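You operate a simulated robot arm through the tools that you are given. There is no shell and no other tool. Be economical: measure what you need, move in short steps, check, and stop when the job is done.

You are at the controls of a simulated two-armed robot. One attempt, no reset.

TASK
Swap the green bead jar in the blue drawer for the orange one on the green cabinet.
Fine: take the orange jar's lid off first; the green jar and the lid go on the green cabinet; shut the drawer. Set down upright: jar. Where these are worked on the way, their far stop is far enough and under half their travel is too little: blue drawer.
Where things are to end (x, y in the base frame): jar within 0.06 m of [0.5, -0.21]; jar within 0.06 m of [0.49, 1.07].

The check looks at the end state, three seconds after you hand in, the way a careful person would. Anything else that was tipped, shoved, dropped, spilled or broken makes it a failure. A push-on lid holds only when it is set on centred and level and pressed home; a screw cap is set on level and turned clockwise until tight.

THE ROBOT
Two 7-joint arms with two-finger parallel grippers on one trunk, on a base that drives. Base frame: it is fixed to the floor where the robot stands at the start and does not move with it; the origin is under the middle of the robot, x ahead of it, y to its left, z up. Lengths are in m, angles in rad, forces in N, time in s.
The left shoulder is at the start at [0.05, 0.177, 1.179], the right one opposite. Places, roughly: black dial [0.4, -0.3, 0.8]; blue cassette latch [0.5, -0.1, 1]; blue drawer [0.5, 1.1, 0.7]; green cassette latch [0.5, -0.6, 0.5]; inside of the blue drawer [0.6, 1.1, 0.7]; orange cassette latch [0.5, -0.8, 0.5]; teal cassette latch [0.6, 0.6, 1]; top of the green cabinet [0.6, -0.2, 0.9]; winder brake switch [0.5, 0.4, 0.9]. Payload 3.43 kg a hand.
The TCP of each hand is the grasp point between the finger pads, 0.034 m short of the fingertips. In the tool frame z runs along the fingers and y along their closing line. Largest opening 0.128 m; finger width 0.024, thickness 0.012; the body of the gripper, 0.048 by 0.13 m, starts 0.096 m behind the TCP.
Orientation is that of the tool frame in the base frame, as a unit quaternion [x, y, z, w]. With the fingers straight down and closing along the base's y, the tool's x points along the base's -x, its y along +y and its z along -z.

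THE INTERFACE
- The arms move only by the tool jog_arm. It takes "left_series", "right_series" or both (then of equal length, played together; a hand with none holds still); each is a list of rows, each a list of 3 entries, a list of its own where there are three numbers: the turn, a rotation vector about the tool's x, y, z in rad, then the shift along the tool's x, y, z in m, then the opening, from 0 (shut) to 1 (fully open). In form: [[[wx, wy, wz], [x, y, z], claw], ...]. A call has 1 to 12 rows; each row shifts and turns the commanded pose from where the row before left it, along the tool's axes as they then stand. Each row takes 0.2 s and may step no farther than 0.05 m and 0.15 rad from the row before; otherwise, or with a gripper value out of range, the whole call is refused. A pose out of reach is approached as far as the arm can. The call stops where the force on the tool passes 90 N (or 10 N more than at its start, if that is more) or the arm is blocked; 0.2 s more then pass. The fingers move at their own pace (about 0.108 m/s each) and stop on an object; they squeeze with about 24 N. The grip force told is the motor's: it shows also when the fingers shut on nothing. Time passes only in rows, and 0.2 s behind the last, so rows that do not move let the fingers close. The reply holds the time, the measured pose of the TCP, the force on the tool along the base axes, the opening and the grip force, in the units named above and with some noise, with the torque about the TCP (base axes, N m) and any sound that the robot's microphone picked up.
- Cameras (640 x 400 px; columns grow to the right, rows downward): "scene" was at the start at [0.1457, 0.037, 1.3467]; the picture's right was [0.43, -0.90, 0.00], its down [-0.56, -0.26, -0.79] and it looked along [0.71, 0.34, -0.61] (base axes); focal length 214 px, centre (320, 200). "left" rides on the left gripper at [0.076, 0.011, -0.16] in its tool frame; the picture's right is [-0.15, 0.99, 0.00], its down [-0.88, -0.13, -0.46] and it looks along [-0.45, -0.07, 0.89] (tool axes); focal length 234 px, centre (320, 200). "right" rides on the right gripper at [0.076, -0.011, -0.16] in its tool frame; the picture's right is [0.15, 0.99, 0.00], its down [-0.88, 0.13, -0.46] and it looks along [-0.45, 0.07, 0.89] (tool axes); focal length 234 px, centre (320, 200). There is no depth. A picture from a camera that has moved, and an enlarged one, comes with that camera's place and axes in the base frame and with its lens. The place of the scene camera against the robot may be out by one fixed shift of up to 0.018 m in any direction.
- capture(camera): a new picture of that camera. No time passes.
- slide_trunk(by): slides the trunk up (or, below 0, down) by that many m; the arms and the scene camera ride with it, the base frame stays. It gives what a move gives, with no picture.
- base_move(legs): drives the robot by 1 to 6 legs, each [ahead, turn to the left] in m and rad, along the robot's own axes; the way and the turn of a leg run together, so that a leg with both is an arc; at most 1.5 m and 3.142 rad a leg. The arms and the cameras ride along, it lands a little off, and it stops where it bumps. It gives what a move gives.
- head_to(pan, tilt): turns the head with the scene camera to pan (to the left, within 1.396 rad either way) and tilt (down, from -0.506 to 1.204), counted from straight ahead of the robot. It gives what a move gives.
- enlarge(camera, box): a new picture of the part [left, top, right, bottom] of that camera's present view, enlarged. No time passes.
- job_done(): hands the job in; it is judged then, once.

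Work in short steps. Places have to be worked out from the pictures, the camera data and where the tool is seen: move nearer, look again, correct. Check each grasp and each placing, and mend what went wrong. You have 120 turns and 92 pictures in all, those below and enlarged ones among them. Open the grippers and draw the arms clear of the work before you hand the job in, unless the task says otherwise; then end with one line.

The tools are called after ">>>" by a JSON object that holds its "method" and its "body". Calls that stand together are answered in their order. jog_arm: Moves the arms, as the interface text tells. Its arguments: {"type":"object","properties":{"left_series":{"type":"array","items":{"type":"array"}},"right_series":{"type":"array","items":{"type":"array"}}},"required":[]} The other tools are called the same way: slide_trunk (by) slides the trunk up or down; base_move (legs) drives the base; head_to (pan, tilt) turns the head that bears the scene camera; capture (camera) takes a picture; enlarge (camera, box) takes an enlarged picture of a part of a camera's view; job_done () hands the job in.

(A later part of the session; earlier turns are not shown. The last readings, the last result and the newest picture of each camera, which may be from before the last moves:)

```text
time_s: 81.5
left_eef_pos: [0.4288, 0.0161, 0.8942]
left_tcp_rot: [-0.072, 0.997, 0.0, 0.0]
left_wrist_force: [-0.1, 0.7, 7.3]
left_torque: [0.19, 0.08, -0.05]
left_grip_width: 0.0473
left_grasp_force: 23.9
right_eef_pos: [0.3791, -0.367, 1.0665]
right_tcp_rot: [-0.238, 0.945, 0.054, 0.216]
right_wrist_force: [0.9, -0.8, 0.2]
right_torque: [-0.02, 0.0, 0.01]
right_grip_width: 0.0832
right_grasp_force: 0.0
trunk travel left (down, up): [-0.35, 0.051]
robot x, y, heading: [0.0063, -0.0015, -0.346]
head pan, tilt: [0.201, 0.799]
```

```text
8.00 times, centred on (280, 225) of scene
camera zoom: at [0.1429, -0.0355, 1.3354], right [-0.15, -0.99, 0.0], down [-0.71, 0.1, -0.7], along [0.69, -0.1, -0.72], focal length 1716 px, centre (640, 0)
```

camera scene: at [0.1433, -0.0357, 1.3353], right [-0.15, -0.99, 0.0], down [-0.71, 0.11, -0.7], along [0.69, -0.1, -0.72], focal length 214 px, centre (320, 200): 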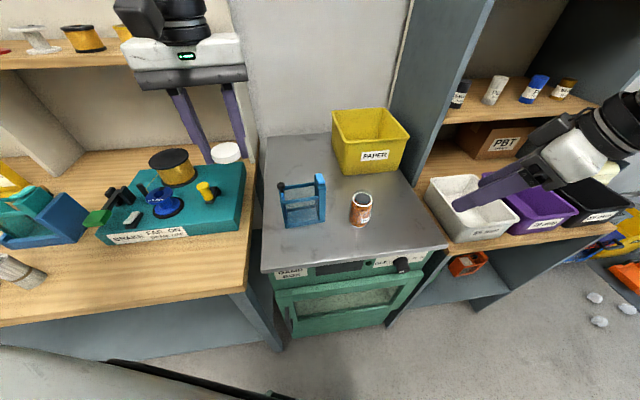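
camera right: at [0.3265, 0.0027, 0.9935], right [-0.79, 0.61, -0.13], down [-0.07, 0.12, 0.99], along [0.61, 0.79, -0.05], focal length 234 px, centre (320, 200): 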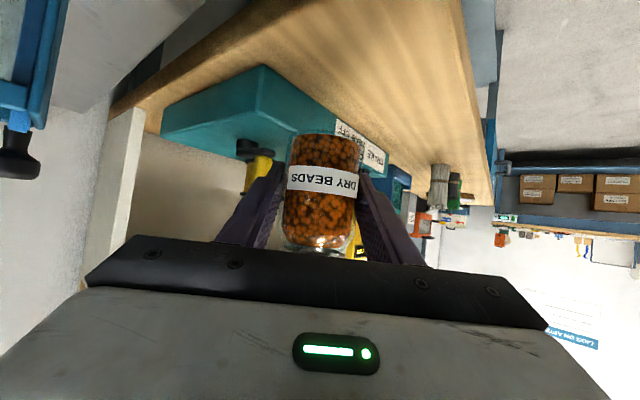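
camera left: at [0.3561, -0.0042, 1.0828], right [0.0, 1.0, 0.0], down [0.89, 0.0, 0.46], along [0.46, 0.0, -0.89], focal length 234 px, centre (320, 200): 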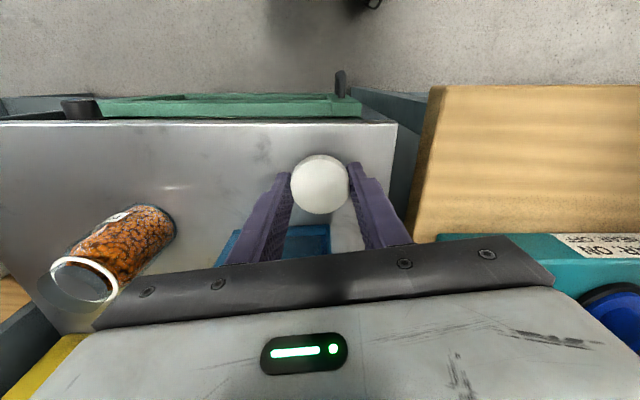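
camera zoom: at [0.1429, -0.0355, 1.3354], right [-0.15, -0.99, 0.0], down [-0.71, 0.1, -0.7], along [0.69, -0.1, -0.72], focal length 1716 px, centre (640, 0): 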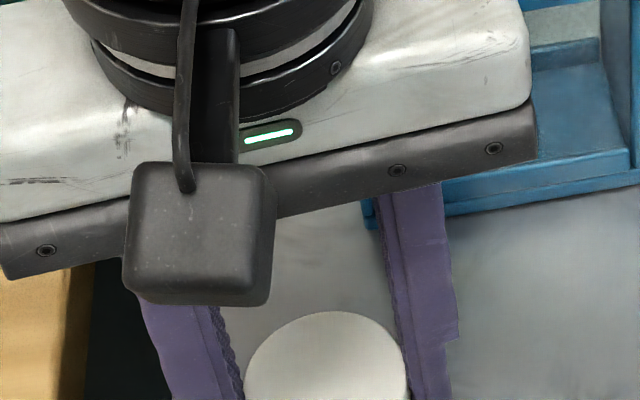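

Contact. Open and lift away.

>>> {"method": "jog_arm", "body": {"left_series": [[[0, 0, 0], [0, 0, 0], 0.52], [[0, 0, 0], [0, 0, 0], 0.52], [[0, 0, 0], [0, 0, -0.02], 0.52], [[0, 0, 0], [0, 0, -0.045], 0.52], [[0, 0, 0], [0, 0, -0.045], 0.52], [[0, 0, 0], [0, 0, -0.045], 0.52], [[0, 0, 0], [0, 0, -0.045], 0.52], [[0, 0, 0], [0, 0, -0.03], 0.52], [[0, 0, 0], [0, 0.045, 0], 0.52], [[0, 0, 0], [0, 0.045, 0], 0.52], [[0, 0, 0], [0, 0.045, 0], 0.52], [[0, 0, 0], [0, 0, 0], 0.52]]}}

>>> {"method": "capture", "body": {"camera": "scene"}}

```text
time_s: 84.0
left_eef_pos: [0.4107, 0.1491, 1.1237]
left_tcp_rot: [-0.071, 0.997, 0.0, 0.0]
left_wrist_force: [-0.2, 0.2, 0.0]
left_torque: [0.03, 0.0, -0.02]
left_grip_width: 0.0667
left_grasp_force: 0.1
right_eef_pos: [0.3794, -0.3668, 1.066]
right_tcp_rot: [-0.238, 0.945, 0.055, 0.217]
right_wrist_force: [-0.2, 0.1, 0.0]
right_torque: [0.01, 0.01, -0.01]
right_grip_width: 0.0832
right_grasp_force: 0.0
trunk travel left (down, up): [-0.35, 0.051]
robot x, y, heading: [0.0019, 0.0022, -0.353]
head pan, tilt: [0.201, 0.799]
```

```text
41 pictures are left
camera scene: at [0.1434, -0.0363, 1.3352], right [-0.15, -0.99, 0.0], down [-0.71, 0.11, -0.7], along [0.69, -0.1, -0.72], focal length 214 px, centre (320, 200)
```

scene: 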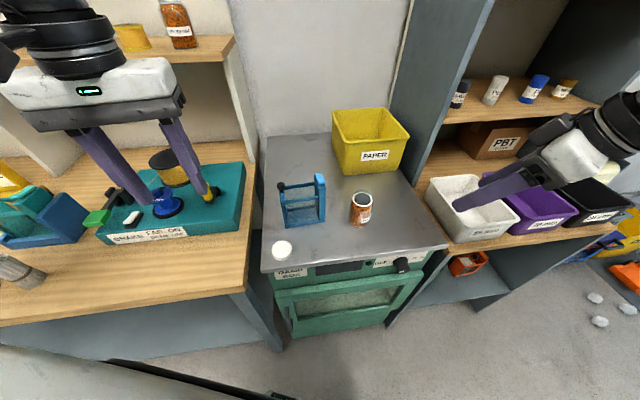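

Lid rests on the cabinet. Turn the base back and make the right hand vertical, closing along y.

>>> {"method": "base_move", "body": {"legs": [[0, 0.35]]}}

>>> {"method": "jog_arm", "body": {"right_series": [[[0, 0.15, 0], [0, 0, 0], 0.7], [[0, 0.15, 0], [0, 0, 0], 0.7], [[0, 0.15, 0], [0, 0, 0], 0.7], [[0, 0, 0.14], [0, 0, 0], 0.7], [[0, 0, 0.14], [0, 0, 0], 0.7], [[0, 0, 0.14], [0, 0, 0], 0.7], [[0, 0, 0.14], [0, 0, 0], 0.7], [[0, 0, 0.14], [0, 0, 0], 0.7], [[0, 0, 0.14], [0, 0, 0], 0.7], [[0, 0, 0], [0, 0, 0], 0.7]]}}

>>> {"method": "capture", "body": {"camera": "right"}}

```text
time_s: 85.5
left_eef_pos: [0.3325, 0.2826, 1.1229]
left_tcp_rot: [-0.248, 0.969, 0.0, 0.0]
left_wrist_force: [-0.2, 0.2, -0.2]
left_torque: [-0.04, -0.01, 0.01]
left_grip_width: 0.0664
left_grasp_force: 0.1
right_eef_pos: [0.4839, -0.2108, 1.0657]
right_tcp_rot: [-0.402, 0.888, 0.092, 0.203]
right_wrist_force: [0.3, -0.3, -0.2]
right_torque: [-0.01, 0.0, 0.02]
right_grip_width: 0.0831
right_grasp_force: 0.0
trunk travel left (down, up): [-0.35, 0.051]
robot x, y, heading: [-0.0043, -0.0002, 0.01]
head pan, tilt: [0.201, 0.799]
```

```text
time_s: 87.8
left_eef_pos: [0.3323, 0.2825, 1.1228]
left_tcp_rot: [-0.247, 0.969, 0.0, 0.0]
left_wrist_force: [0.0, 0.4, 0.3]
left_torque: [-0.02, 0.02, 0.02]
left_grip_width: 0.0666
left_grasp_force: 0.1
right_eef_pos: [0.4838, -0.2108, 1.0642]
right_tcp_rot: [-0.004, 1.0, 0.0, -0.001]
right_wrist_force: [0.8, 0.5, -0.6]
right_torque: [0.0, -0.02, 0.01]
right_grip_width: 0.0896
right_grasp_force: 0.0
trunk travel left (down, up): [-0.35, 0.051]
robot x, y, heading: [0.0039, -0.003, 0.014]
head pan, tilt: [0.201, 0.799]
```

```text
40 pictures are left
camera right: at [0.4074, -0.2231, 1.2259], right [-0.15, 0.99, 0.0], down [0.88, 0.14, 0.46], along [0.45, 0.07, -0.89], focal length 234 px, centre (320, 200)
```

right: 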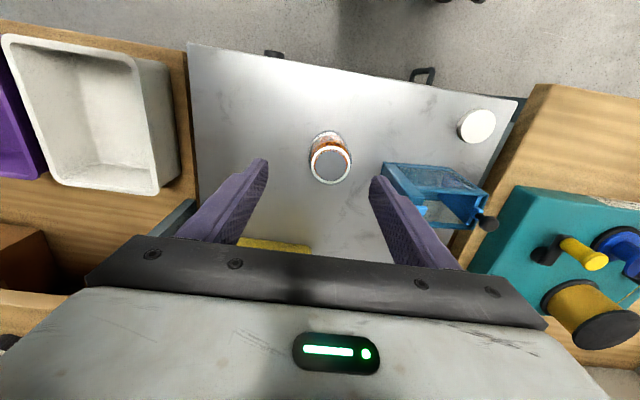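

Jar at (0.495,-0.196). Descend over it and grip the body from above.

>>> {"method": "jog_arm", "body": {"right_series": [[[0, 0, 0], [-0.012, 0.0145, 0], 0.7], [[0, 0, 0], [0, 0, 0.05], 0.7], [[0, 0, 0], [0, 0, 0.05], 0.7], [[0, 0, 0], [0, 0, 0.05], 0.7], [[0, 0, 0], [0, 0, 0], 0.7], [[0, 0, 0], [0, 0, 0], 0], [[0, 0, 0], [0, 0, 0], 0], [[0, 0, 0], [0, 0, 0], 0]]}}

>>> {"method": "capture", "body": {"camera": "right"}}

```text
time_s: 89.5
left_eef_pos: [0.3333, 0.2827, 1.1236]
left_tcp_rot: [-0.247, 0.969, -0.001, 0.0]
left_wrist_force: [0.0, -0.1, 0.2]
left_torque: [-0.02, 0.02, -0.02]
left_grip_width: 0.0665
left_grasp_force: 0.0
right_eef_pos: [0.496, -0.1951, 0.9141]
right_tcp_rot: [-0.004, 1.0, 0.0, 0.0]
right_wrist_force: [0.3, 0.5, 0.6]
right_torque: [0.01, -0.07, 0.02]
right_grip_width: 0.057
right_grasp_force: 24.3
trunk travel left (down, up): [-0.35, 0.051]
robot x, y, heading: [0.0004, -0.0013, 0.012]
head pan, tilt: [0.201, 0.799]
```

```text
39 pictures are left
camera right: at [0.4201, -0.2067, 1.0747], right [-0.16, 0.99, 0.0], down [0.88, 0.14, 0.46], along [0.45, 0.07, -0.89], focal length 234 px, centre (320, 200)
```

right: 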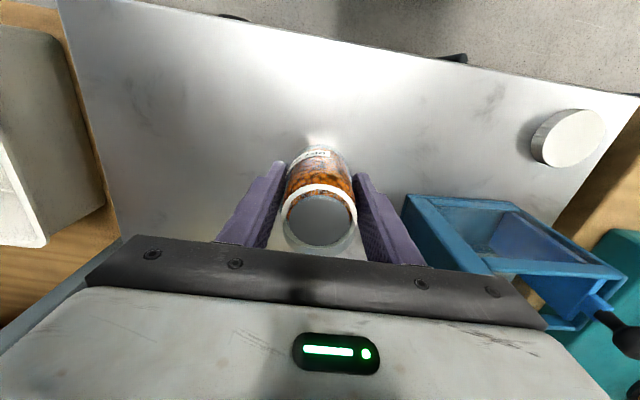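

Held. Lift, retract both arms a bit, then drive left to the drawer.

>>> {"method": "jog_arm", "body": {"right_series": [[[0, 0, 0], [0, 0, -0.045], 0], [[0, 0, 0], [0, 0, -0.045], 0], [[0, 0, 0], [0, 0, -0.045], 0], [[0, 0, 0], [0.04, 0, 0], 0], [[0, 0, 0], [0.04, 0, 0], 0], [[0, 0, 0], [0.03, 0, 0], 0], [[0, 0, 0], [0, 0, 0], 0]], "left_series": [[[0, 0, 0.1], [0, 0, 0], 0.5], [[0, 0, 0.1], [0, 0, 0], 0.5], [[0, 0, 0.1], [0, 0, 0], 0.5], [[0, 0, 0.1], [0, 0, 0], 0.5], [[0, 0, 0.1], [0, 0, 0], 0.5], [[0, 0, 0], [0, 0, 0], 0.5], [[0, 0, 0], [0, 0, 0], 0.5]]}}

>>> {"method": "base_move", "body": {"legs": [[0, 1.558], [0.95, 0]]}}

>>> {"method": "head_to", "body": {"pan": -1.0, "tilt": 0.8}}

>>> {"method": "capture", "body": {"camera": "scene"}}

```text
time_s: 91.2
left_eef_pos: [0.3327, 0.2822, 1.1219]
left_tcp_rot: [0.001, 1.0, 0.0, 0.0]
left_wrist_force: [1.0, -0.4, -0.9]
left_torque: [0.02, 0.01, 0.0]
left_grip_width: 0.0641
left_grasp_force: 0.0
right_eef_pos: [0.3866, -0.1942, 1.0492]
right_tcp_rot: [-0.005, 1.0, -0.001, -0.001]
right_wrist_force: [-0.3, -0.3, -1.4]
right_torque: [0.03, -0.01, 0.0]
right_grip_width: 0.0571
right_grasp_force: 23.8
trunk travel left (down, up): [-0.35, 0.051]
robot x, y, heading: [0.0025, -0.0018, 0.01]
head pan, tilt: [0.201, 0.799]
```

```text
time_s: 100.0
left_eef_pos: [-0.2681, 1.3012, 1.122]
left_tcp_rot: [-0.7, 0.714, 0.0, 0.001]
left_wrist_force: [0.2, 0.3, 0.2]
left_torque: [0.0, -0.01, 0.01]
left_grip_width: 0.064
left_grasp_force: 0.0
right_eef_pos: [0.2114, 1.3446, 1.0499]
right_tcp_rot: [-0.704, 0.71, 0.0, 0.0]
right_wrist_force: [0.8, 0.1, -1.6]
right_torque: [-0.03, 0.0, 0.02]
right_grip_width: 0.0572
right_grasp_force: 24.0
trunk travel left (down, up): [-0.35, 0.051]
robot x, y, heading: [0.0072, 0.9665, 1.553]
head pan, tilt: [0.201, 0.799]
```

```text
time_s: 101.4
left_eef_pos: [-0.2687, 1.3009, 1.123]
left_tcp_rot: [-0.701, 0.714, 0.0, 0.0]
left_wrist_force: [0.5, 0.8, -0.4]
left_torque: [0.01, 0.01, -0.02]
left_grip_width: 0.064
left_grasp_force: 0.1
right_eef_pos: [0.211, 1.345, 1.0498]
right_tcp_rot: [-0.704, 0.711, 0.0, 0.0]
right_wrist_force: [-0.2, -0.7, -2.2]
right_torque: [-0.01, 0.01, 0.02]
right_grip_width: 0.0566
right_grasp_force: 24.3
trunk travel left (down, up): [-0.35, 0.051]
robot x, y, heading: [0.0074, 0.9602, 1.557]
head pan, tilt: [-1.0, 0.799]
```

```text
38 pictures are left
camera scene: at [0.0744, 1.076, 1.3352], right [0.53, -0.85, 0.0], down [-0.61, -0.38, -0.7], along [0.59, 0.37, -0.72], focal length 214 px, centre (320, 200)
```

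scene: 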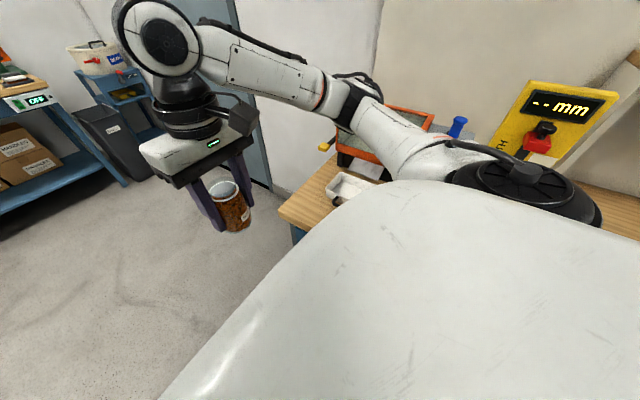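

Turn to face the bench and look at the drawer.

>>> {"method": "base_move", "body": {"legs": [[0, -1.555]]}}

>>> {"method": "head_to", "body": {"pan": 0.2, "tilt": 1.0}}

>>> {"method": "capture", "body": {"camera": "scene"}}

>>> {"method": "capture", "body": {"camera": "left"}}

```text
time_s: 105.5
left_eef_pos: [0.3365, 1.2481, 1.1224]
left_tcp_rot: [-0.005, 1.0, -0.001, -0.001]
left_wrist_force: [0.1, -0.2, -0.2]
left_torque: [-0.01, 0.02, 0.0]
left_grip_width: 0.0639
left_grasp_force: 0.1
right_eef_pos: [0.3964, 0.7704, 1.0501]
right_tcp_rot: [-0.01, 1.0, -0.001, -0.001]
right_wrist_force: [0.6, -0.3, -1.3]
right_torque: [0.02, 0.01, -0.01]
right_grip_width: 0.0568
right_grasp_force: 24.2
trunk travel left (down, up): [-0.35, 0.051]
robot x, y, heading: [0.0089, 0.9621, 0.02]
head pan, tilt: [-1.0, 0.799]
```

```text
time_s: 106.9
left_eef_pos: [0.3382, 1.2488, 1.1234]
left_tcp_rot: [-0.004, 1.0, -0.001, 0.0]
left_wrist_force: [-0.1, 0.1, 0.0]
left_torque: [0.01, -0.01, -0.03]
left_grip_width: 0.0639
left_grasp_force: 0.1
right_eef_pos: [0.3951, 0.7699, 1.0499]
right_tcp_rot: [-0.01, 1.0, 0.0, 0.0]
right_wrist_force: [0.2, -0.2, -2.4]
right_torque: [-0.01, -0.02, 0.01]
right_grip_width: 0.0571
right_grasp_force: 23.7
trunk travel left (down, up): [-0.35, 0.051]
robot x, y, heading: [0.0039, 0.9606, 0.017]
head pan, tilt: [0.201, 1.0]
```

```text
37 pictures are left
camera scene: at [0.1433, 0.9792, 1.3201], right [0.22, -0.98, 0.0], down [-0.82, -0.18, -0.54], along [0.53, 0.12, -0.84], focal length 214 px, centre (320, 200)
```

scene: 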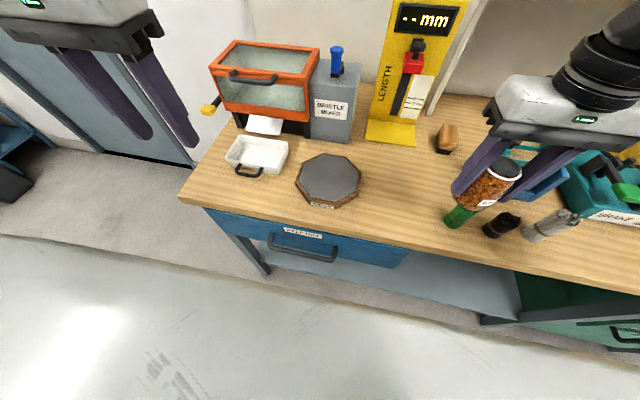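

```text
36 pictures are left
camera left: at [0.2619, 1.2601, 1.283], right [0.14, 0.99, 0.0], down [0.88, -0.12, 0.46], along [0.45, -0.06, -0.89], focal length 234 px, centre (320, 200)
```

left: 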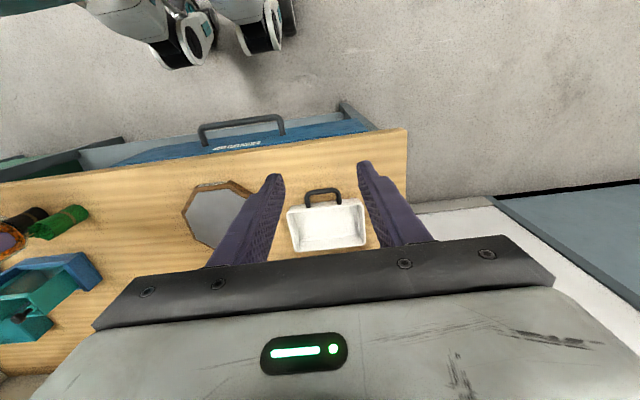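

The drawer handle is a dark bar about (0.325,1.068,0.73). Zoom to understand its shape.

>>> {"method": "enlarge", "body": {"camera": "scene", "box": [190, 190, 430, 290]}}

>>> {"method": "enlarge", "body": {"camera": "left", "box": [120, 80, 420, 220]}}

```text
2.67 times, centred on (310, 240) of scene
camera zoom: at [0.1433, 0.9792, 1.3201], right [0.22, -0.98, 0.0], down [-0.82, -0.18, -0.54], along [0.53, 0.12, -0.84], focal length 572 px, centre (347, 93)
```

zoom: 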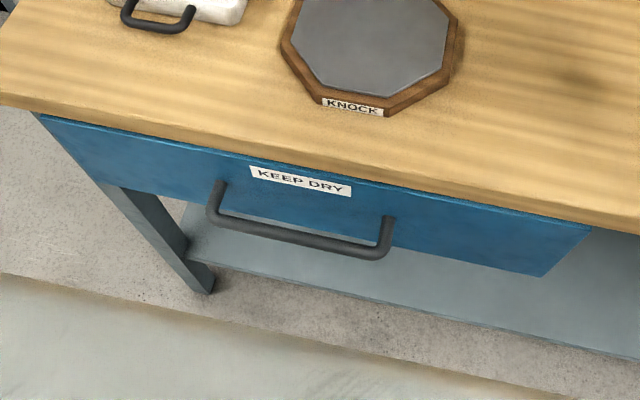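

```text
2.13 times, centred on (270, 150) of left
camera zoom: at [0.2619, 1.2601, 1.283], right [0.14, 0.99, 0.0], down [0.88, -0.12, 0.46], along [0.45, -0.06, -0.89], focal length 500 px, centre (427, 307)
```

zoom: 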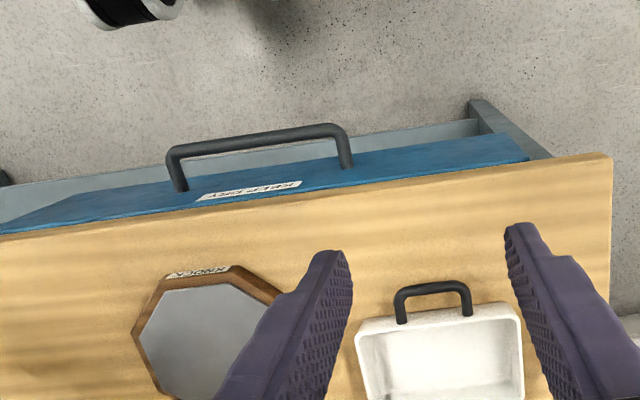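

Bar runs y≈0.98–1.16 at x≈0.32, z≈0.73. I back the base 0.22 m to leave room for the drawer, then bring the left hand, turned to close along x, above the handle.

>>> {"method": "base_move", "body": {"legs": [[-0.22, 0]]}}

>>> {"method": "jog_arm", "body": {"left_series": [[[0, 0, 0.15], [-0.025, -0.01, 0.02], 0.5], [[0, 0, 0.15], [-0.025, -0.01, 0.02], 0.5], [[0, 0, 0.15], [-0.025, -0.01, 0.02], 0.5], [[0, 0, 0.15], [0, 0, 0.03], 0.5], [[0, 0, 0.15], [0, 0, 0.03], 0.5], [[0, 0, 0.15], [0, 0, 0.03], 0.5], [[0, 0, 0.15], [0, 0, 0.03], 0.5], [[0, 0, 0.15], [0, 0, 0.02], 0.5], [[0, 0, 0.15], [0, 0, 0], 0.5], [[0, 0, 0.15], [0, 0, 0], 0.5], [[0, 0, 0.07], [0, 0, 0], 0.5], [[0, 0, 0], [0, 0, 0], 0.5]]}}

>>> {"method": "capture", "body": {"camera": "left"}}

```text
time_s: 108.6
left_eef_pos: [0.1174, 1.2459, 1.1219]
left_tcp_rot: [-0.007, 1.0, 0.001, 0.001]
left_wrist_force: [-0.2, 0.5, -0.3]
left_torque: [-0.01, -0.01, 0.01]
left_grip_width: 0.064
left_grasp_force: 0.0
right_eef_pos: [0.1771, 0.7671, 1.0499]
right_tcp_rot: [-0.01, 1.0, 0.001, 0.0]
right_wrist_force: [-0.4, -0.4, -1.3]
right_torque: [-0.03, -0.01, 0.02]
right_grip_width: 0.057
right_grasp_force: 23.3
trunk travel left (down, up): [-0.35, 0.051]
robot x, y, heading: [-0.2077, 0.9623, 0.019]
head pan, tilt: [0.201, 1.0]
```

```text
time_s: 111.2
left_eef_pos: [0.1889, 1.2055, 0.9233]
left_tcp_rot: [0.703, 0.711, 0.0, 0.0]
left_wrist_force: [0.0, 0.3, 0.3]
left_torque: [-0.04, 0.04, -0.01]
left_grip_width: 0.0642
left_grasp_force: 0.1
right_eef_pos: [0.1781, 0.7674, 1.0494]
right_tcp_rot: [-0.01, 1.0, -0.001, 0.0]
right_wrist_force: [-0.1, 0.0, -1.4]
right_torque: [-0.01, -0.01, -0.01]
right_grip_width: 0.0568
right_grasp_force: 24.1
trunk travel left (down, up): [-0.35, 0.051]
robot x, y, heading: [-0.2089, 0.9566, 0.023]
head pan, tilt: [0.201, 1.0]
```

```text
33 pictures are left
camera left: at [0.1996, 1.2819, 1.0837], right [0.99, -0.13, 0.0], down [-0.12, -0.88, 0.46], along [-0.06, -0.45, -0.89], focal length 234 px, centre (320, 200)
```

left: 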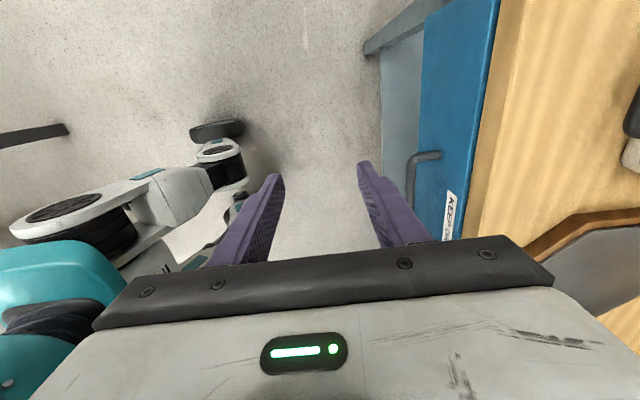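

Bar about x=0.32, z≈0.75, panel at x≈0.36. Move over the bar, narrow the opening, look.

>>> {"method": "jog_arm", "body": {"left_series": [[[0, 0, 0], [-0.03, 0.03, 0], 0.34], [[0, 0, 0], [-0.03, 0.03, 0.01], 0.34], [[0, 0, 0], [-0.03, 0.03, 0.01], 0.34], [[0, 0, 0], [-0.03, 0.03, 0.01], 0.34], [[0, 0, 0], [-0.01, 0.011, 0.02], 0.34], [[0, 0, 0], [0, 0, 0], 0.34]]}}

>>> {"method": "capture", "body": {"camera": "left"}}

>>> {"method": "enlarge", "body": {"camera": "scene", "box": [200, 60, 440, 220]}}

```text
time_s: 112.6
left_eef_pos: [0.2562, 1.1526, 0.9095]
left_tcp_rot: [0.703, 0.712, 0.0, 0.002]
left_wrist_force: [-0.2, 1.0, -0.8]
left_torque: [0.0, 0.01, 0.0]
left_grip_width: 0.0435
left_grasp_force: 0.0
left hand out of reach, approached as far as the arm can: row 3, 4, 5
right_eef_pos: [0.1788, 0.7681, 1.0499]
right_tcp_rot: [-0.011, 1.0, 0.001, 0.0]
right_wrist_force: [-0.3, 1.1, -1.6]
right_torque: [-0.01, 0.01, 0.01]
right_grip_width: 0.057
right_grasp_force: 24.0
trunk travel left (down, up): [-0.35, 0.051]
robot x, y, heading: [-0.2113, 0.9624, 0.022]
head pan, tilt: [0.201, 1.0]
```

```text
32 pictures are left
camera left: at [0.2654, 1.2291, 1.0703], right [0.99, -0.13, 0.0], down [-0.12, -0.88, 0.46], along [-0.06, -0.45, -0.89], focal length 234 px, centre (320, 200)
```

left: 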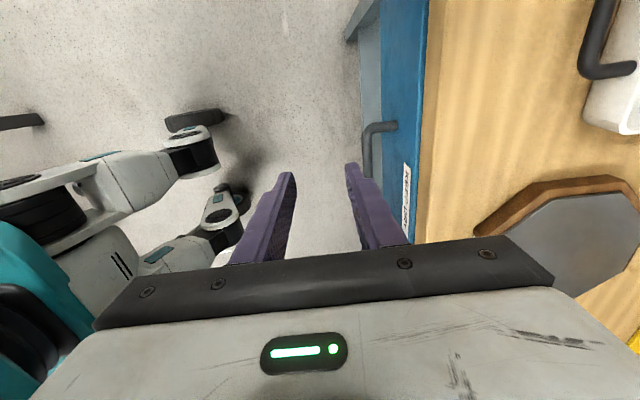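

```text
2.50 times, centred on (320, 140) of scene
camera zoom: at [-0.0738, 0.9754, 1.3201], right [0.22, -0.98, 0.0], down [-0.82, -0.18, -0.54], along [0.53, 0.12, -0.84], focal length 536 px, centre (320, 350)
```

zoom: 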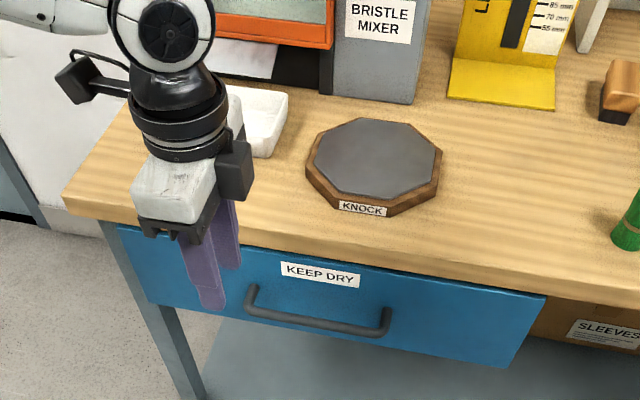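

Reach is limited at this trunk height. I pull the left hand back and up a bit, then lower the trunk 0.2 m.

>>> {"method": "jog_arm", "body": {"left_series": [[[0, 0, 0], [0, -0.03, -0.03], 0.34], [[0, 0, 0], [0, -0.03, -0.04], 0.34], [[0, 0, 0], [0, 0, -0.04], 0.34], [[0, 0, 0], [0, 0, 0], 0.34]]}}

>>> {"method": "slide_trunk", "body": {"by": -0.2}}

>>> {"method": "head_to", "body": {"pan": 0.2, "tilt": 0.7}}

>>> {"method": "capture", "body": {"camera": "scene"}}

```text
time_s: 113.6
left_eef_pos: [0.1956, 1.1533, 1.0202]
left_tcp_rot: [0.703, 0.711, 0.001, 0.001]
left_wrist_force: [-0.7, 0.9, 0.3]
left_torque: [-0.04, 0.0, 0.01]
left_grip_width: 0.0437
left_grasp_force: 0.1
right_eef_pos: [0.1786, 0.7682, 1.0506]
right_tcp_rot: [-0.01, 1.0, -0.001, 0.0]
right_wrist_force: [0.3, -0.2, -1.5]
right_torque: [-0.01, 0.01, 0.02]
right_grip_width: 0.0569
right_grasp_force: 23.9
trunk travel left (down, up): [-0.35, 0.051]
robot x, y, heading: [-0.2134, 0.959, 0.025]
head pan, tilt: [0.201, 1.0]
```

```text
time_s: 115.8
left_eef_pos: [0.1962, 1.1526, 0.8197]
left_tcp_rot: [0.702, 0.712, 0.001, 0.0]
left_wrist_force: [0.1, 0.0, 0.8]
left_torque: [0.01, -0.01, -0.02]
left_grip_width: 0.0434
left_grasp_force: 0.1
right_eef_pos: [0.1785, 0.768, 0.8493]
right_tcp_rot: [-0.01, 1.0, 0.0, 0.0]
right_wrist_force: [-0.8, -0.3, -1.4]
right_torque: [-0.02, 0.02, -0.01]
right_grip_width: 0.0573
right_grasp_force: 23.8
trunk travel left (down, up): [-0.15, 0.251]
robot x, y, heading: [-0.2106, 0.9581, 0.023]
head pan, tilt: [0.201, 1.0]
```

```text
time_s: 116.6
left_eef_pos: [0.1953, 1.1534, 0.8187]
left_tcp_rot: [0.702, 0.712, 0.0, 0.0]
left_wrist_force: [-0.1, 0.1, 0.3]
left_torque: [0.02, 0.0, 0.01]
left_grip_width: 0.0435
left_grasp_force: 0.0
right_eef_pos: [0.1793, 0.7678, 0.8504]
right_tcp_rot: [-0.011, 1.0, 0.001, 0.0]
right_wrist_force: [0.3, -0.7, -2.3]
right_torque: [0.01, 0.02, -0.01]
right_grip_width: 0.057
right_grasp_force: 24.0
trunk travel left (down, up): [-0.15, 0.251]
robot x, y, heading: [-0.2089, 0.9588, 0.021]
head pan, tilt: [0.201, 0.7]
```

```text
30 pictures are left
camera scene: at [-0.0589, 0.9788, 1.1434], right [0.22, -0.98, 0.0], down [-0.63, -0.14, -0.76], along [0.75, 0.17, -0.64], focal length 214 px, centre (320, 200)
```

scene: 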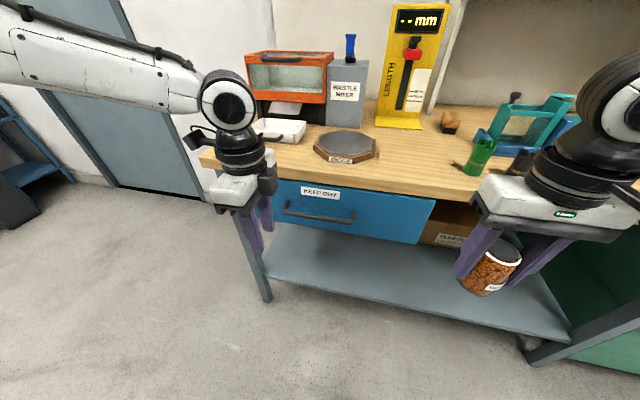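

From here the bar is about z≈0.755, bench top ≈0.81. Raise slightly, move over the bar, look.

>>> {"method": "jog_arm", "body": {"left_series": [[[0, 0, 0], [0, 0, -0.045], 0.34], [[0, 0, 0], [-0.018, 0.031, 0], 0.34], [[0, 0, 0], [-0.018, 0.031, 0], 0.34], [[0, 0, 0], [-0.018, 0.031, 0], 0.34], [[0, 0, 0], [-0.018, 0.031, 0], 0.34], [[0, 0, 0], [0, 0, 0], 0.34]]}}

>>> {"method": "capture", "body": {"camera": "left"}}

>>> {"method": "enlarge", "body": {"camera": "scene", "box": [200, 100, 440, 260]}}

```text
time_s: 118.0
left_eef_pos: [0.2722, 1.1277, 0.8623]
left_tcp_rot: [0.702, 0.712, 0.001, 0.002]
left_wrist_force: [-0.4, 0.1, 0.2]
left_torque: [-0.01, 0.0, 0.05]
left_grip_width: 0.0435
left_grasp_force: 0.1
left hand out of reach, approached as far as the arm can: row 4, 5
right_eef_pos: [0.1783, 0.768, 0.8504]
right_tcp_rot: [-0.01, 1.0, 0.0, 0.001]
right_wrist_force: [0.0, 1.1, -1.8]
right_torque: [-0.03, 0.01, -0.01]
right_grip_width: 0.0566
right_grasp_force: 24.5
trunk travel left (down, up): [-0.15, 0.251]
robot x, y, heading: [-0.2107, 0.9573, 0.022]
head pan, tilt: [0.201, 0.7]
```

```text
29 pictures are left
camera left: at [0.2834, 1.2053, 1.0232], right [0.99, -0.13, 0.0], down [-0.12, -0.88, 0.46], along [-0.06, -0.45, -0.89], focal length 234 px, centre (320, 200)
```

left: 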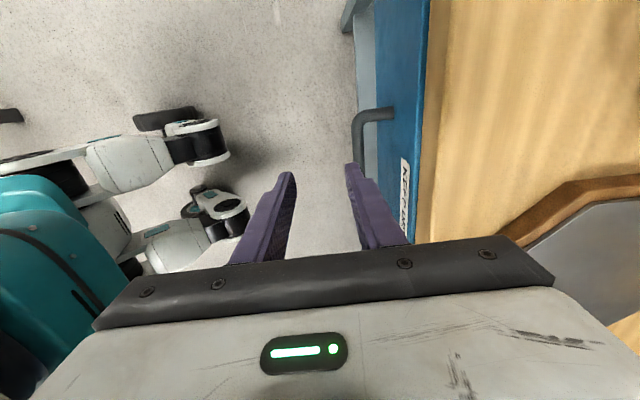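

```text
2.50 times, centred on (320, 180) of scene
camera zoom: at [-0.0589, 0.9788, 1.1435], right [0.22, -0.98, 0.0], down [-0.63, -0.14, -0.76], along [0.75, 0.17, -0.64], focal length 536 px, centre (320, 250)
```

zoom: 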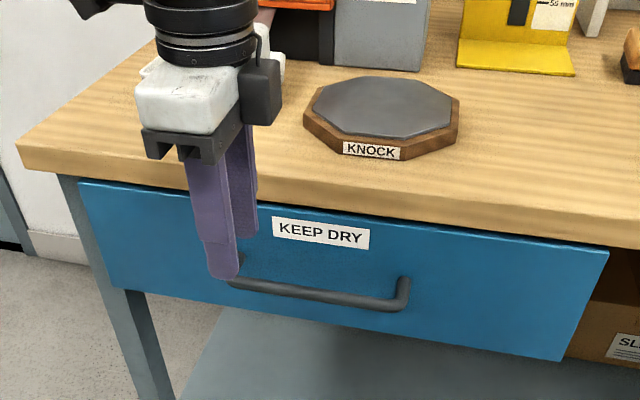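

The yaw limits reach; I pull the hand back 0.045, drive the base forward 0.09 and shift sideways there.

>>> {"method": "jog_arm", "body": {"left_series": [[[0, 0, 0], [0, -0.045, 0], 0.34], [[0, 0, 0], [0, 0, 0], 0.34]]}}

>>> {"method": "base_move", "body": {"legs": [[0.09, 0]]}}

>>> {"method": "jog_arm", "body": {"left_series": [[[0, 0, 0], [-0.025, 0, 0], 0.34], [[0, 0, 0], [-0.025, 0, 0], 0.34], [[0, 0, 0], [0, 0, 0], 0.34]]}}

>>> {"method": "capture", "body": {"camera": "left"}}

```text
time_s: 118.6
left_eef_pos: [0.2267, 1.1262, 0.8628]
left_tcp_rot: [0.702, 0.712, 0.001, 0.0]
left_wrist_force: [-0.2, 0.0, -0.1]
left_torque: [0.02, -0.02, 0.02]
left_grip_width: 0.0432
left_grasp_force: 0.1
right_eef_pos: [0.1789, 0.7673, 0.85]
right_tcp_rot: [-0.01, 1.0, 0.0, 0.0]
right_wrist_force: [-0.1, 0.9, -1.0]
right_torque: [-0.01, 0.04, 0.02]
right_grip_width: 0.0568
right_grasp_force: 23.9
trunk travel left (down, up): [-0.15, 0.251]
robot x, y, heading: [-0.2091, 0.9568, 0.02]
head pan, tilt: [0.201, 0.7]
```

```text
time_s: 119.7
left_eef_pos: [0.3179, 1.1276, 0.8623]
left_tcp_rot: [0.702, 0.712, 0.0, 0.0]
left_wrist_force: [-0.1, 0.3, 0.0]
left_torque: [-0.01, -0.01, 0.03]
left_grip_width: 0.0435
left_grasp_force: 0.0
right_eef_pos: [0.2695, 0.7711, 0.8506]
right_tcp_rot: [-0.011, 1.0, 0.0, 0.0]
right_wrist_force: [-0.1, 0.5, -1.4]
right_torque: [0.03, 0.0, -0.01]
right_grip_width: 0.057
right_grasp_force: 23.7
trunk travel left (down, up): [-0.15, 0.251]
robot x, y, heading: [-0.1155, 0.9612, 0.018]
head pan, tilt: [0.201, 0.7]
```

```text
time_s: 120.5
left_eef_pos: [0.311, 1.0954, 0.8621]
left_tcp_rot: [0.703, 0.711, 0.001, 0.002]
left_wrist_force: [0.4, -0.1, 0.5]
left_torque: [0.0, 0.03, -0.01]
left_grip_width: 0.0434
left_grasp_force: 0.1
left hand out of reach, approached as far as the arm can: row 2
right_eef_pos: [0.2685, 0.7693, 0.849]
right_tcp_rot: [-0.011, 1.0, -0.001, 0.001]
right_wrist_force: [0.2, -1.0, -1.2]
right_torque: [0.01, 0.0, 0.0]
right_grip_width: 0.057
right_grasp_force: 23.9
trunk travel left (down, up): [-0.15, 0.251]
robot x, y, heading: [-0.1198, 0.9587, 0.023]
head pan, tilt: [0.201, 0.7]
```

```text
27 pictures are left
camera left: at [0.3205, 1.1721, 1.0217], right [0.99, -0.13, 0.0], down [-0.12, -0.88, 0.46], along [-0.06, -0.45, -0.89], focal length 234 px, centre (320, 200)
```

left: 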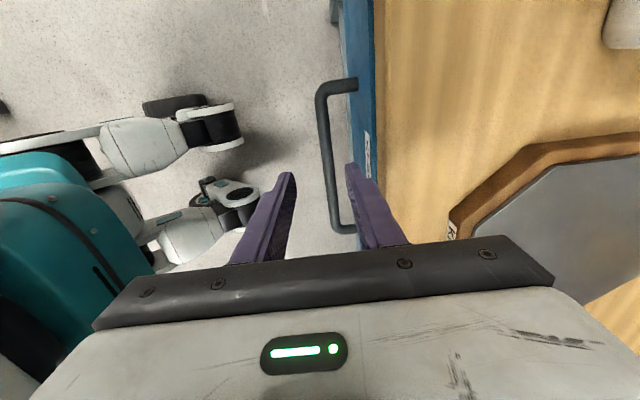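

Bar at x≈0.319 beneath the fingers. Shift +6 mm and descend around it.

>>> {"method": "jog_arm", "body": {"left_series": [[[0, 0, 0], [0, 0.006, 0.01], 0.36], [[0, 0, 0], [0, 0, 0.03], 0.36], [[0, 0, 0], [0, 0, 0.03], 0.36], [[0, 0, 0], [0, 0, 0.03], 0.36], [[0, 0, 0], [0, 0, 0], 0.36]]}}

>>> {"method": "capture", "body": {"camera": "left"}}

>>> {"method": "enlarge", "body": {"camera": "scene", "box": [200, 120, 440, 280]}}

```text
time_s: 121.7
left_eef_pos: [0.3101, 1.1061, 0.7641]
left_tcp_rot: [0.702, 0.712, 0.0, 0.001]
left_wrist_force: [-0.1, 0.7, 2.2]
left_torque: [0.01, -0.08, 0.02]
left_grip_width: 0.046
left_grasp_force: 0.1
left hand out of reach, approached as far as the arm can: row 1, 3, 4
right_eef_pos: [0.2695, 0.7692, 0.8491]
right_tcp_rot: [-0.011, 1.0, 0.001, 0.0]
right_wrist_force: [-0.2, -0.3, -2.0]
right_torque: [0.01, 0.0, 0.01]
right_grip_width: 0.057
right_grasp_force: 24.2
trunk travel left (down, up): [-0.15, 0.251]
robot x, y, heading: [-0.121, 0.9643, 0.022]
head pan, tilt: [0.201, 0.7]
```

```text
26 pictures are left
camera left: at [0.3196, 1.1838, 0.9239], right [0.99, -0.13, 0.0], down [-0.12, -0.88, 0.46], along [-0.06, -0.45, -0.89], focal length 234 px, centre (320, 200)
```

left: 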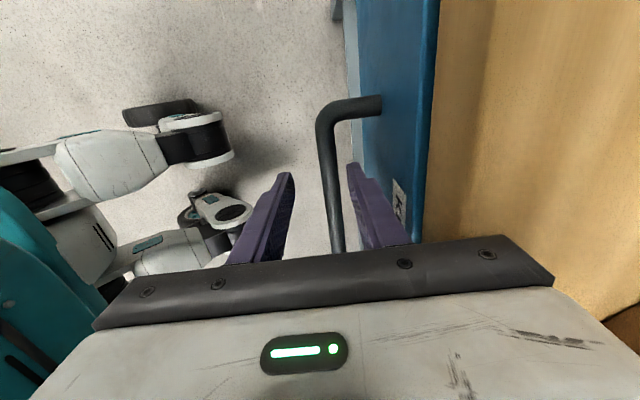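

```text
2.50 times, centred on (320, 200) of scene
camera zoom: at [0.0315, 0.9808, 1.1435], right [0.22, -0.98, 0.0], down [-0.63, -0.14, -0.76], along [0.75, 0.17, -0.64], focal length 536 px, centre (320, 200)
```

zoom: 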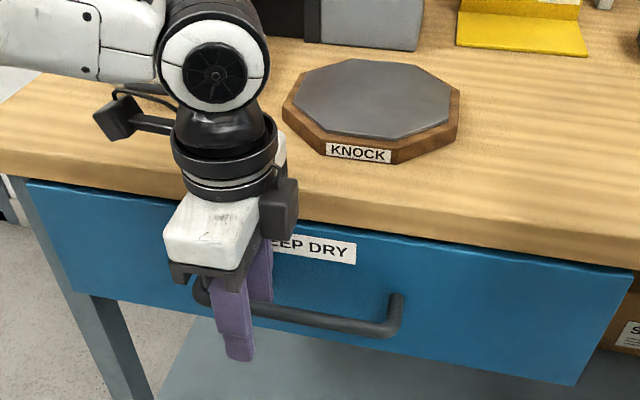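

Fingers straddle the bar; close.

>>> {"method": "jog_arm", "body": {"left_series": [[[0, 0, 0], [0, 0, 0], 0], [[0, 0, 0], [0, 0, 0], 0], [[0, 0, 0], [0, 0, 0], 0], [[0, 0, 0], [0, 0, 0], 0]]}}

```text
time_s: 122.7
left_eef_pos: [0.3094, 1.1064, 0.7635]
left_tcp_rot: [0.702, 0.712, 0.0, 0.001]
left_wrist_force: [-1.3, 2.5, 3.8]
left_torque: [0.08, 0.05, -0.64]
left_grip_width: 0.0137
left_grasp_force: 45.2
right_eef_pos: [0.2699, 0.7701, 0.8488]
right_tcp_rot: [-0.011, 1.0, 0.0, -0.001]
right_wrist_force: [-0.1, 0.4, -2.3]
right_torque: [0.01, 0.02, 0.01]
right_grip_width: 0.057
right_grasp_force: 23.9
trunk travel left (down, up): [-0.15, 0.251]
robot x, y, heading: [-0.1171, 0.9603, 0.02]
head pan, tilt: [0.201, 0.7]
```

Bar gripped (13.7 mm). Pull 3 cm with the arm to test.

>>> {"method": "jog_arm", "body": {"left_series": [[[0, 0, 0], [0, -0.015, 0], 0], [[0, 0, 0], [0, -0.015, 0], 0], [[0, 0, 0], [0, 0, 0], 0]]}}

```text
time_s: 123.5
left_eef_pos: [0.28, 1.1071, 0.7634]
left_tcp_rot: [0.703, 0.712, 0.001, 0.001]
left_wrist_force: [-0.8, 4.7, 5.9]
left_torque: [-0.29, 0.05, -0.56]
left_grip_width: 0.0137
left_grasp_force: 44.3
right_eef_pos: [0.2689, 0.7703, 0.8496]
right_tcp_rot: [-0.012, 1.0, 0.0, -0.001]
right_wrist_force: [-0.2, 0.2, -1.8]
right_torque: [0.01, 0.05, 0.0]
right_grip_width: 0.0567
right_grasp_force: 24.0
trunk travel left (down, up): [-0.15, 0.251]
robot x, y, heading: [-0.1186, 0.9631, 0.023]
head pan, tilt: [0.201, 0.7]
```

Slides freely. Pull another 0.09 with the arm, then back the base 0.11.

>>> {"method": "jog_arm", "body": {"left_series": [[[0, 0, 0], [0, -0.02, 0], 0], [[0, 0, 0], [0, -0.02, 0], 0], [[0, 0, 0], [0, -0.02, 0], 0], [[0, 0, 0], [0, -0.02, 0], 0], [[0, 0, 0], [0, -0.01, 0], 0], [[0, 0, 0], [0, 0, 0], 0]]}}

>>> {"method": "base_move", "body": {"legs": [[-0.1, 0]]}}

>>> {"method": "capture", "body": {"camera": "scene"}}

```text
time_s: 124.5
left_eef_pos: [0.2256, 1.1046, 0.7663]
left_tcp_rot: [0.702, 0.712, 0.016, 0.019]
left_wrist_force: [4.6, 5.6, -2.9]
left_torque: [-0.81, -0.03, -0.73]
left_grip_width: 0.0134
left_grasp_force: 45.3
right_eef_pos: [0.2584, 0.7693, 0.8496]
right_tcp_rot: [-0.028, 0.999, -0.001, -0.02]
right_wrist_force: [-2.3, -0.3, 1.8]
right_torque: [0.1, 0.08, 0.14]
right_grip_width: 0.0567
right_grasp_force: 23.7
trunk travel left (down, up): [-0.15, 0.251]
robot x, y, heading: [-0.1201, 0.9609, 0.021]
head pan, tilt: [0.201, 0.7]
stopped in row 4 (left hand): the force on the tool passed its limit (the readings are from after the stop); the commanded pose is now the measured one
```

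```text
time_s: 125.6
left_eef_pos: [0.1241, 1.1059, 0.7674]
left_tcp_rot: [0.701, 0.712, 0.018, 0.015]
left_wrist_force: [6.2, 25.7, 2.9]
left_torque: [-0.27, -0.05, -0.74]
left_grip_width: 0.0137
left_grasp_force: 44.8
right_eef_pos: [0.1567, 0.7688, 0.8505]
right_tcp_rot: [-0.027, 0.999, -0.001, -0.019]
right_wrist_force: [-5.7, 0.8, 1.0]
right_torque: [0.08, 0.12, 0.18]
right_grip_width: 0.0567
right_grasp_force: 24.0
trunk travel left (down, up): [-0.15, 0.251]
robot x, y, heading: [-0.2196, 0.9604, 0.016]
head pan, tilt: [0.201, 0.7]
```

```text
24 pictures are left
camera scene: at [-0.0692, 0.98, 1.1436], right [0.22, -0.98, 0.0], down [-0.63, -0.14, -0.76], along [0.75, 0.16, -0.64], focal length 214 px, centre (320, 200)
```

scene: 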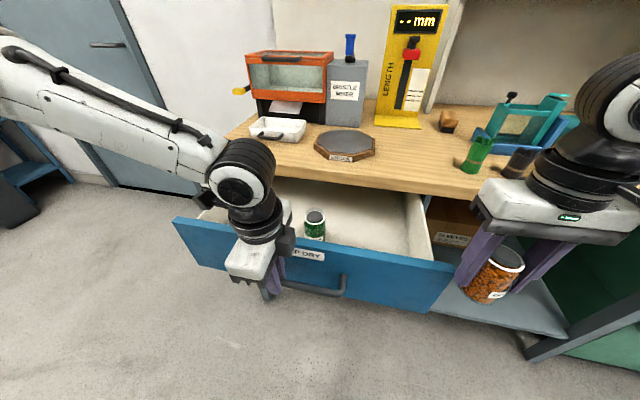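

The drawer's right end brushed against the right hand's fingers. Move the right hand sideways (-y) and re-level it.

>>> {"method": "jog_arm", "body": {"right_series": [[[0, 0, 0], [0, -0.03, 0], 0], [[0, 0, 0], [0, -0.04, 0], 0], [[0, -0.038, 0], [0, 0, -0.03], 0], [[0, 0, 0], [0, 0, -0.04], 0], [[0, 0, 0], [0, 0, 0], 0]]}}

>>> {"method": "capture", "body": {"camera": "right"}}

```text
time_s: 126.8
left_eef_pos: [0.1239, 1.1068, 0.7665]
left_tcp_rot: [0.701, 0.713, 0.017, 0.014]
left_wrist_force: [-0.2, 9.3, 1.7]
left_torque: [0.89, -0.02, -0.75]
left_grip_width: 0.0138
left_grasp_force: 44.9
right_eef_pos: [0.1616, 0.6975, 0.9218]
right_tcp_rot: [-0.027, 1.0, 0.0, 0.0]
right_wrist_force: [-0.1, 0.1, -1.6]
right_torque: [0.01, 0.02, 0.02]
right_grip_width: 0.0568
right_grasp_force: 23.6
trunk travel left (down, up): [-0.15, 0.251]
robot x, y, heading: [-0.2151, 0.9581, 0.018]
head pan, tilt: [0.201, 0.7]
```

```text
23 pictures are left
camera right: at [0.0865, 0.6819, 1.0809], right [-0.2, 0.98, 0.0], down [0.87, 0.18, 0.45], along [0.44, 0.09, -0.89], focal length 234 px, centre (320, 200)
```

right: 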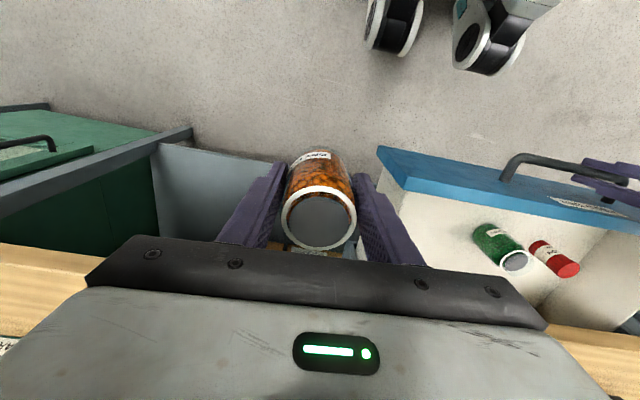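

Jar and beads fine; the drawer holds an open green jar (≈(0.30,1.07)) and a separate red item. Pull the drawer 5 cm more, release the handle and rise.

>>> {"method": "jog_arm", "body": {"left_series": [[[0, 0, 0], [0, -0.017, 0], 0], [[0, 0, 0], [0, -0.017, 0], 0], [[0, 0, 0], [0, -0.016, 0], 0], [[0, 0, 0], [0, 0, 0], 0]]}}

>>> {"method": "jog_arm", "body": {"left_series": [[[0, 0, 0], [0, 0, 0], 0.36], [[0, 0, 0], [0, 0, 0], 0.36], [[0, 0, 0], [0, 0, -0.03], 0.36], [[0, 0, 0], [0, 0, -0.045], 0.36], [[0, 0, 0], [0, 0, -0.045], 0.36], [[0, 0, -0.15], [0, 0, -0.03], 0.5], [[0, 0, -0.15], [0, 0, 0], 0.7], [[0, 0, -0.15], [0, 0, 0], 0.7], [[0, 0, -0.15], [0, 0, 0], 0.7], [[0, 0, -0.15], [0, 0, 0], 0.7], [[0, 0, -0.15], [0, 0, 0], 0.7], [[0, 0, -0.15], [0, 0, 0], 0.7]]}}

>>> {"method": "jog_arm", "body": {"left_series": [[[0, 0, -0.15], [0, 0, 0], 0.7], [[0, 0, -0.15], [0, 0, 0], 0.7], [[0, 0, -0.15], [0, 0, 0], 0.7], [[0, 0, -0.09], [0, 0, 0], 0.7], [[0, 0, 0], [-0.04, -0.01, 0], 0.7], [[0, 0, 0], [-0.04, -0.01, 0], 0.7], [[0, 0, 0], [0, 0, 0], 0.7]]}}

>>> {"method": "capture", "body": {"camera": "left"}}

```text
time_s: 127.8
left_eef_pos: [0.074, 1.1046, 0.7653]
left_tcp_rot: [0.702, 0.712, 0.023, 0.015]
left_wrist_force: [-0.8, 21.8, 42.2]
left_torque: [0.41, -0.03, -1.07]
left_grip_width: 0.0138
left_grasp_force: 44.8
right_eef_pos: [0.1597, 0.6968, 0.9215]
right_tcp_rot: [-0.028, 1.0, 0.0, 0.0]
right_wrist_force: [-0.7, -0.4, -1.5]
right_torque: [-0.02, 0.04, 0.0]
right_grip_width: 0.0569
right_grasp_force: 23.7
trunk travel left (down, up): [-0.15, 0.251]
robot x, y, heading: [-0.2211, 0.9621, 0.019]
head pan, tilt: [0.201, 0.7]
```

```text
time_s: 130.4
left_eef_pos: [0.0678, 1.1045, 0.9119]
left_tcp_rot: [0.248, 0.968, 0.008, 0.022]
left_wrist_force: [-0.9, 0.3, 0.4]
left_torque: [0.01, 0.03, 0.0]
left_grip_width: 0.0896
left_grasp_force: 0.1
right_eef_pos: [0.1603, 0.6963, 0.9198]
right_tcp_rot: [-0.027, 1.0, 0.0, -0.002]
right_wrist_force: [1.3, 0.5, -1.1]
right_torque: [-0.01, 0.0, 0.02]
right_grip_width: 0.057
right_grasp_force: 24.0
trunk travel left (down, up): [-0.15, 0.251]
robot x, y, heading: [-0.2187, 0.9583, 0.014]
head pan, tilt: [0.201, 0.7]
```

```text
time_s: 132.0
left_eef_pos: [0.1459, 1.0856, 0.9172]
left_tcp_rot: [-0.018, 1.0, 0.002, 0.024]
left_wrist_force: [0.5, -0.5, 0.5]
left_torque: [-0.02, -0.03, 0.04]
left_grip_width: 0.0896
left_grasp_force: 0.0
right_eef_pos: [0.1616, 0.6965, 0.9199]
right_tcp_rot: [-0.027, 1.0, 0.0, -0.001]
right_wrist_force: [0.2, 0.2, -2.0]
right_torque: [0.01, 0.01, -0.01]
right_grip_width: 0.057
right_grasp_force: 23.7
trunk travel left (down, up): [-0.15, 0.251]
robot x, y, heading: [-0.2226, 0.9561, 0.015]
head pan, tilt: [0.201, 0.7]
```

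```text
22 pictures are left
camera left: at [0.0631, 1.0948, 1.0729], right [0.11, 0.99, 0.01], down [0.86, -0.1, 0.5], along [0.49, -0.05, -0.87], focal length 234 px, centre (320, 200)
```

left: 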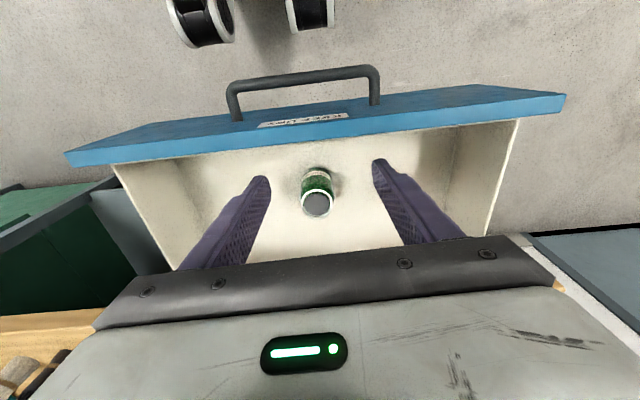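

Green jar centred at (0.242,1.072), mouth z≈0.766. Level the hand, move over and descend.

>>> {"method": "jog_arm", "body": {"left_series": [[[0, 0.048, 0], [0, 0, 0], 0.7], [[0, 0, 0], [-0.032, -0.004, 0], 0.7], [[0, 0, 0], [-0.032, -0.004, 0], 0.7], [[0, 0, 0], [-0.032, -0.003, 0], 0.7], [[0, 0, 0], [0, 0, 0.045], 0.7], [[0, 0, 0], [0, 0, 0.035], 0.7], [[0, 0, 0], [0, 0, 0], 0.7]]}}

>>> {"method": "capture", "body": {"camera": "left"}}

```text
time_s: 133.6
left_eef_pos: [0.218, 1.1081, 0.8417]
left_tcp_rot: [-0.017, 1.0, 0.002, -0.001]
left_wrist_force: [0.0, 0.3, -0.7]
left_torque: [0.02, -0.01, -0.01]
left_grip_width: 0.0896
left_grasp_force: 0.0
left hand out of reach, approached as far as the arm can: row 2, 3, 4
right_eef_pos: [0.1611, 0.6972, 0.9205]
right_tcp_rot: [-0.027, 1.0, 0.0, 0.0]
right_wrist_force: [0.1, -0.8, -1.3]
right_torque: [0.0, 0.02, 0.0]
right_grip_width: 0.0565
right_grasp_force: 24.0
trunk travel left (down, up): [-0.15, 0.251]
robot x, y, heading: [-0.2231, 0.959, 0.017]
head pan, tilt: [0.201, 0.7]
```

```text
21 pictures are left
camera left: at [0.1433, 1.1164, 1.0038], right [0.11, 0.99, 0.0], down [0.89, -0.1, 0.45], along [0.45, -0.05, -0.89], focal length 234 px, centre (320, 200)
```

left: 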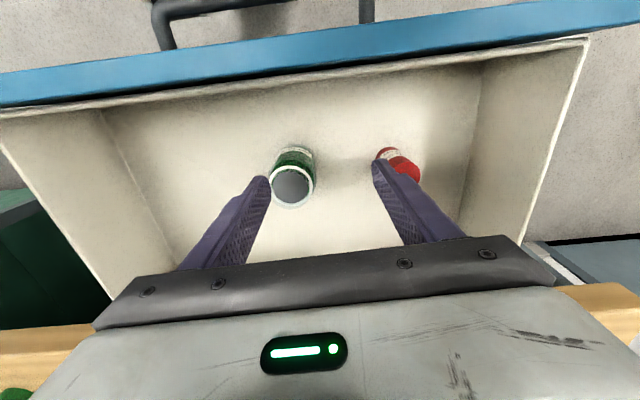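

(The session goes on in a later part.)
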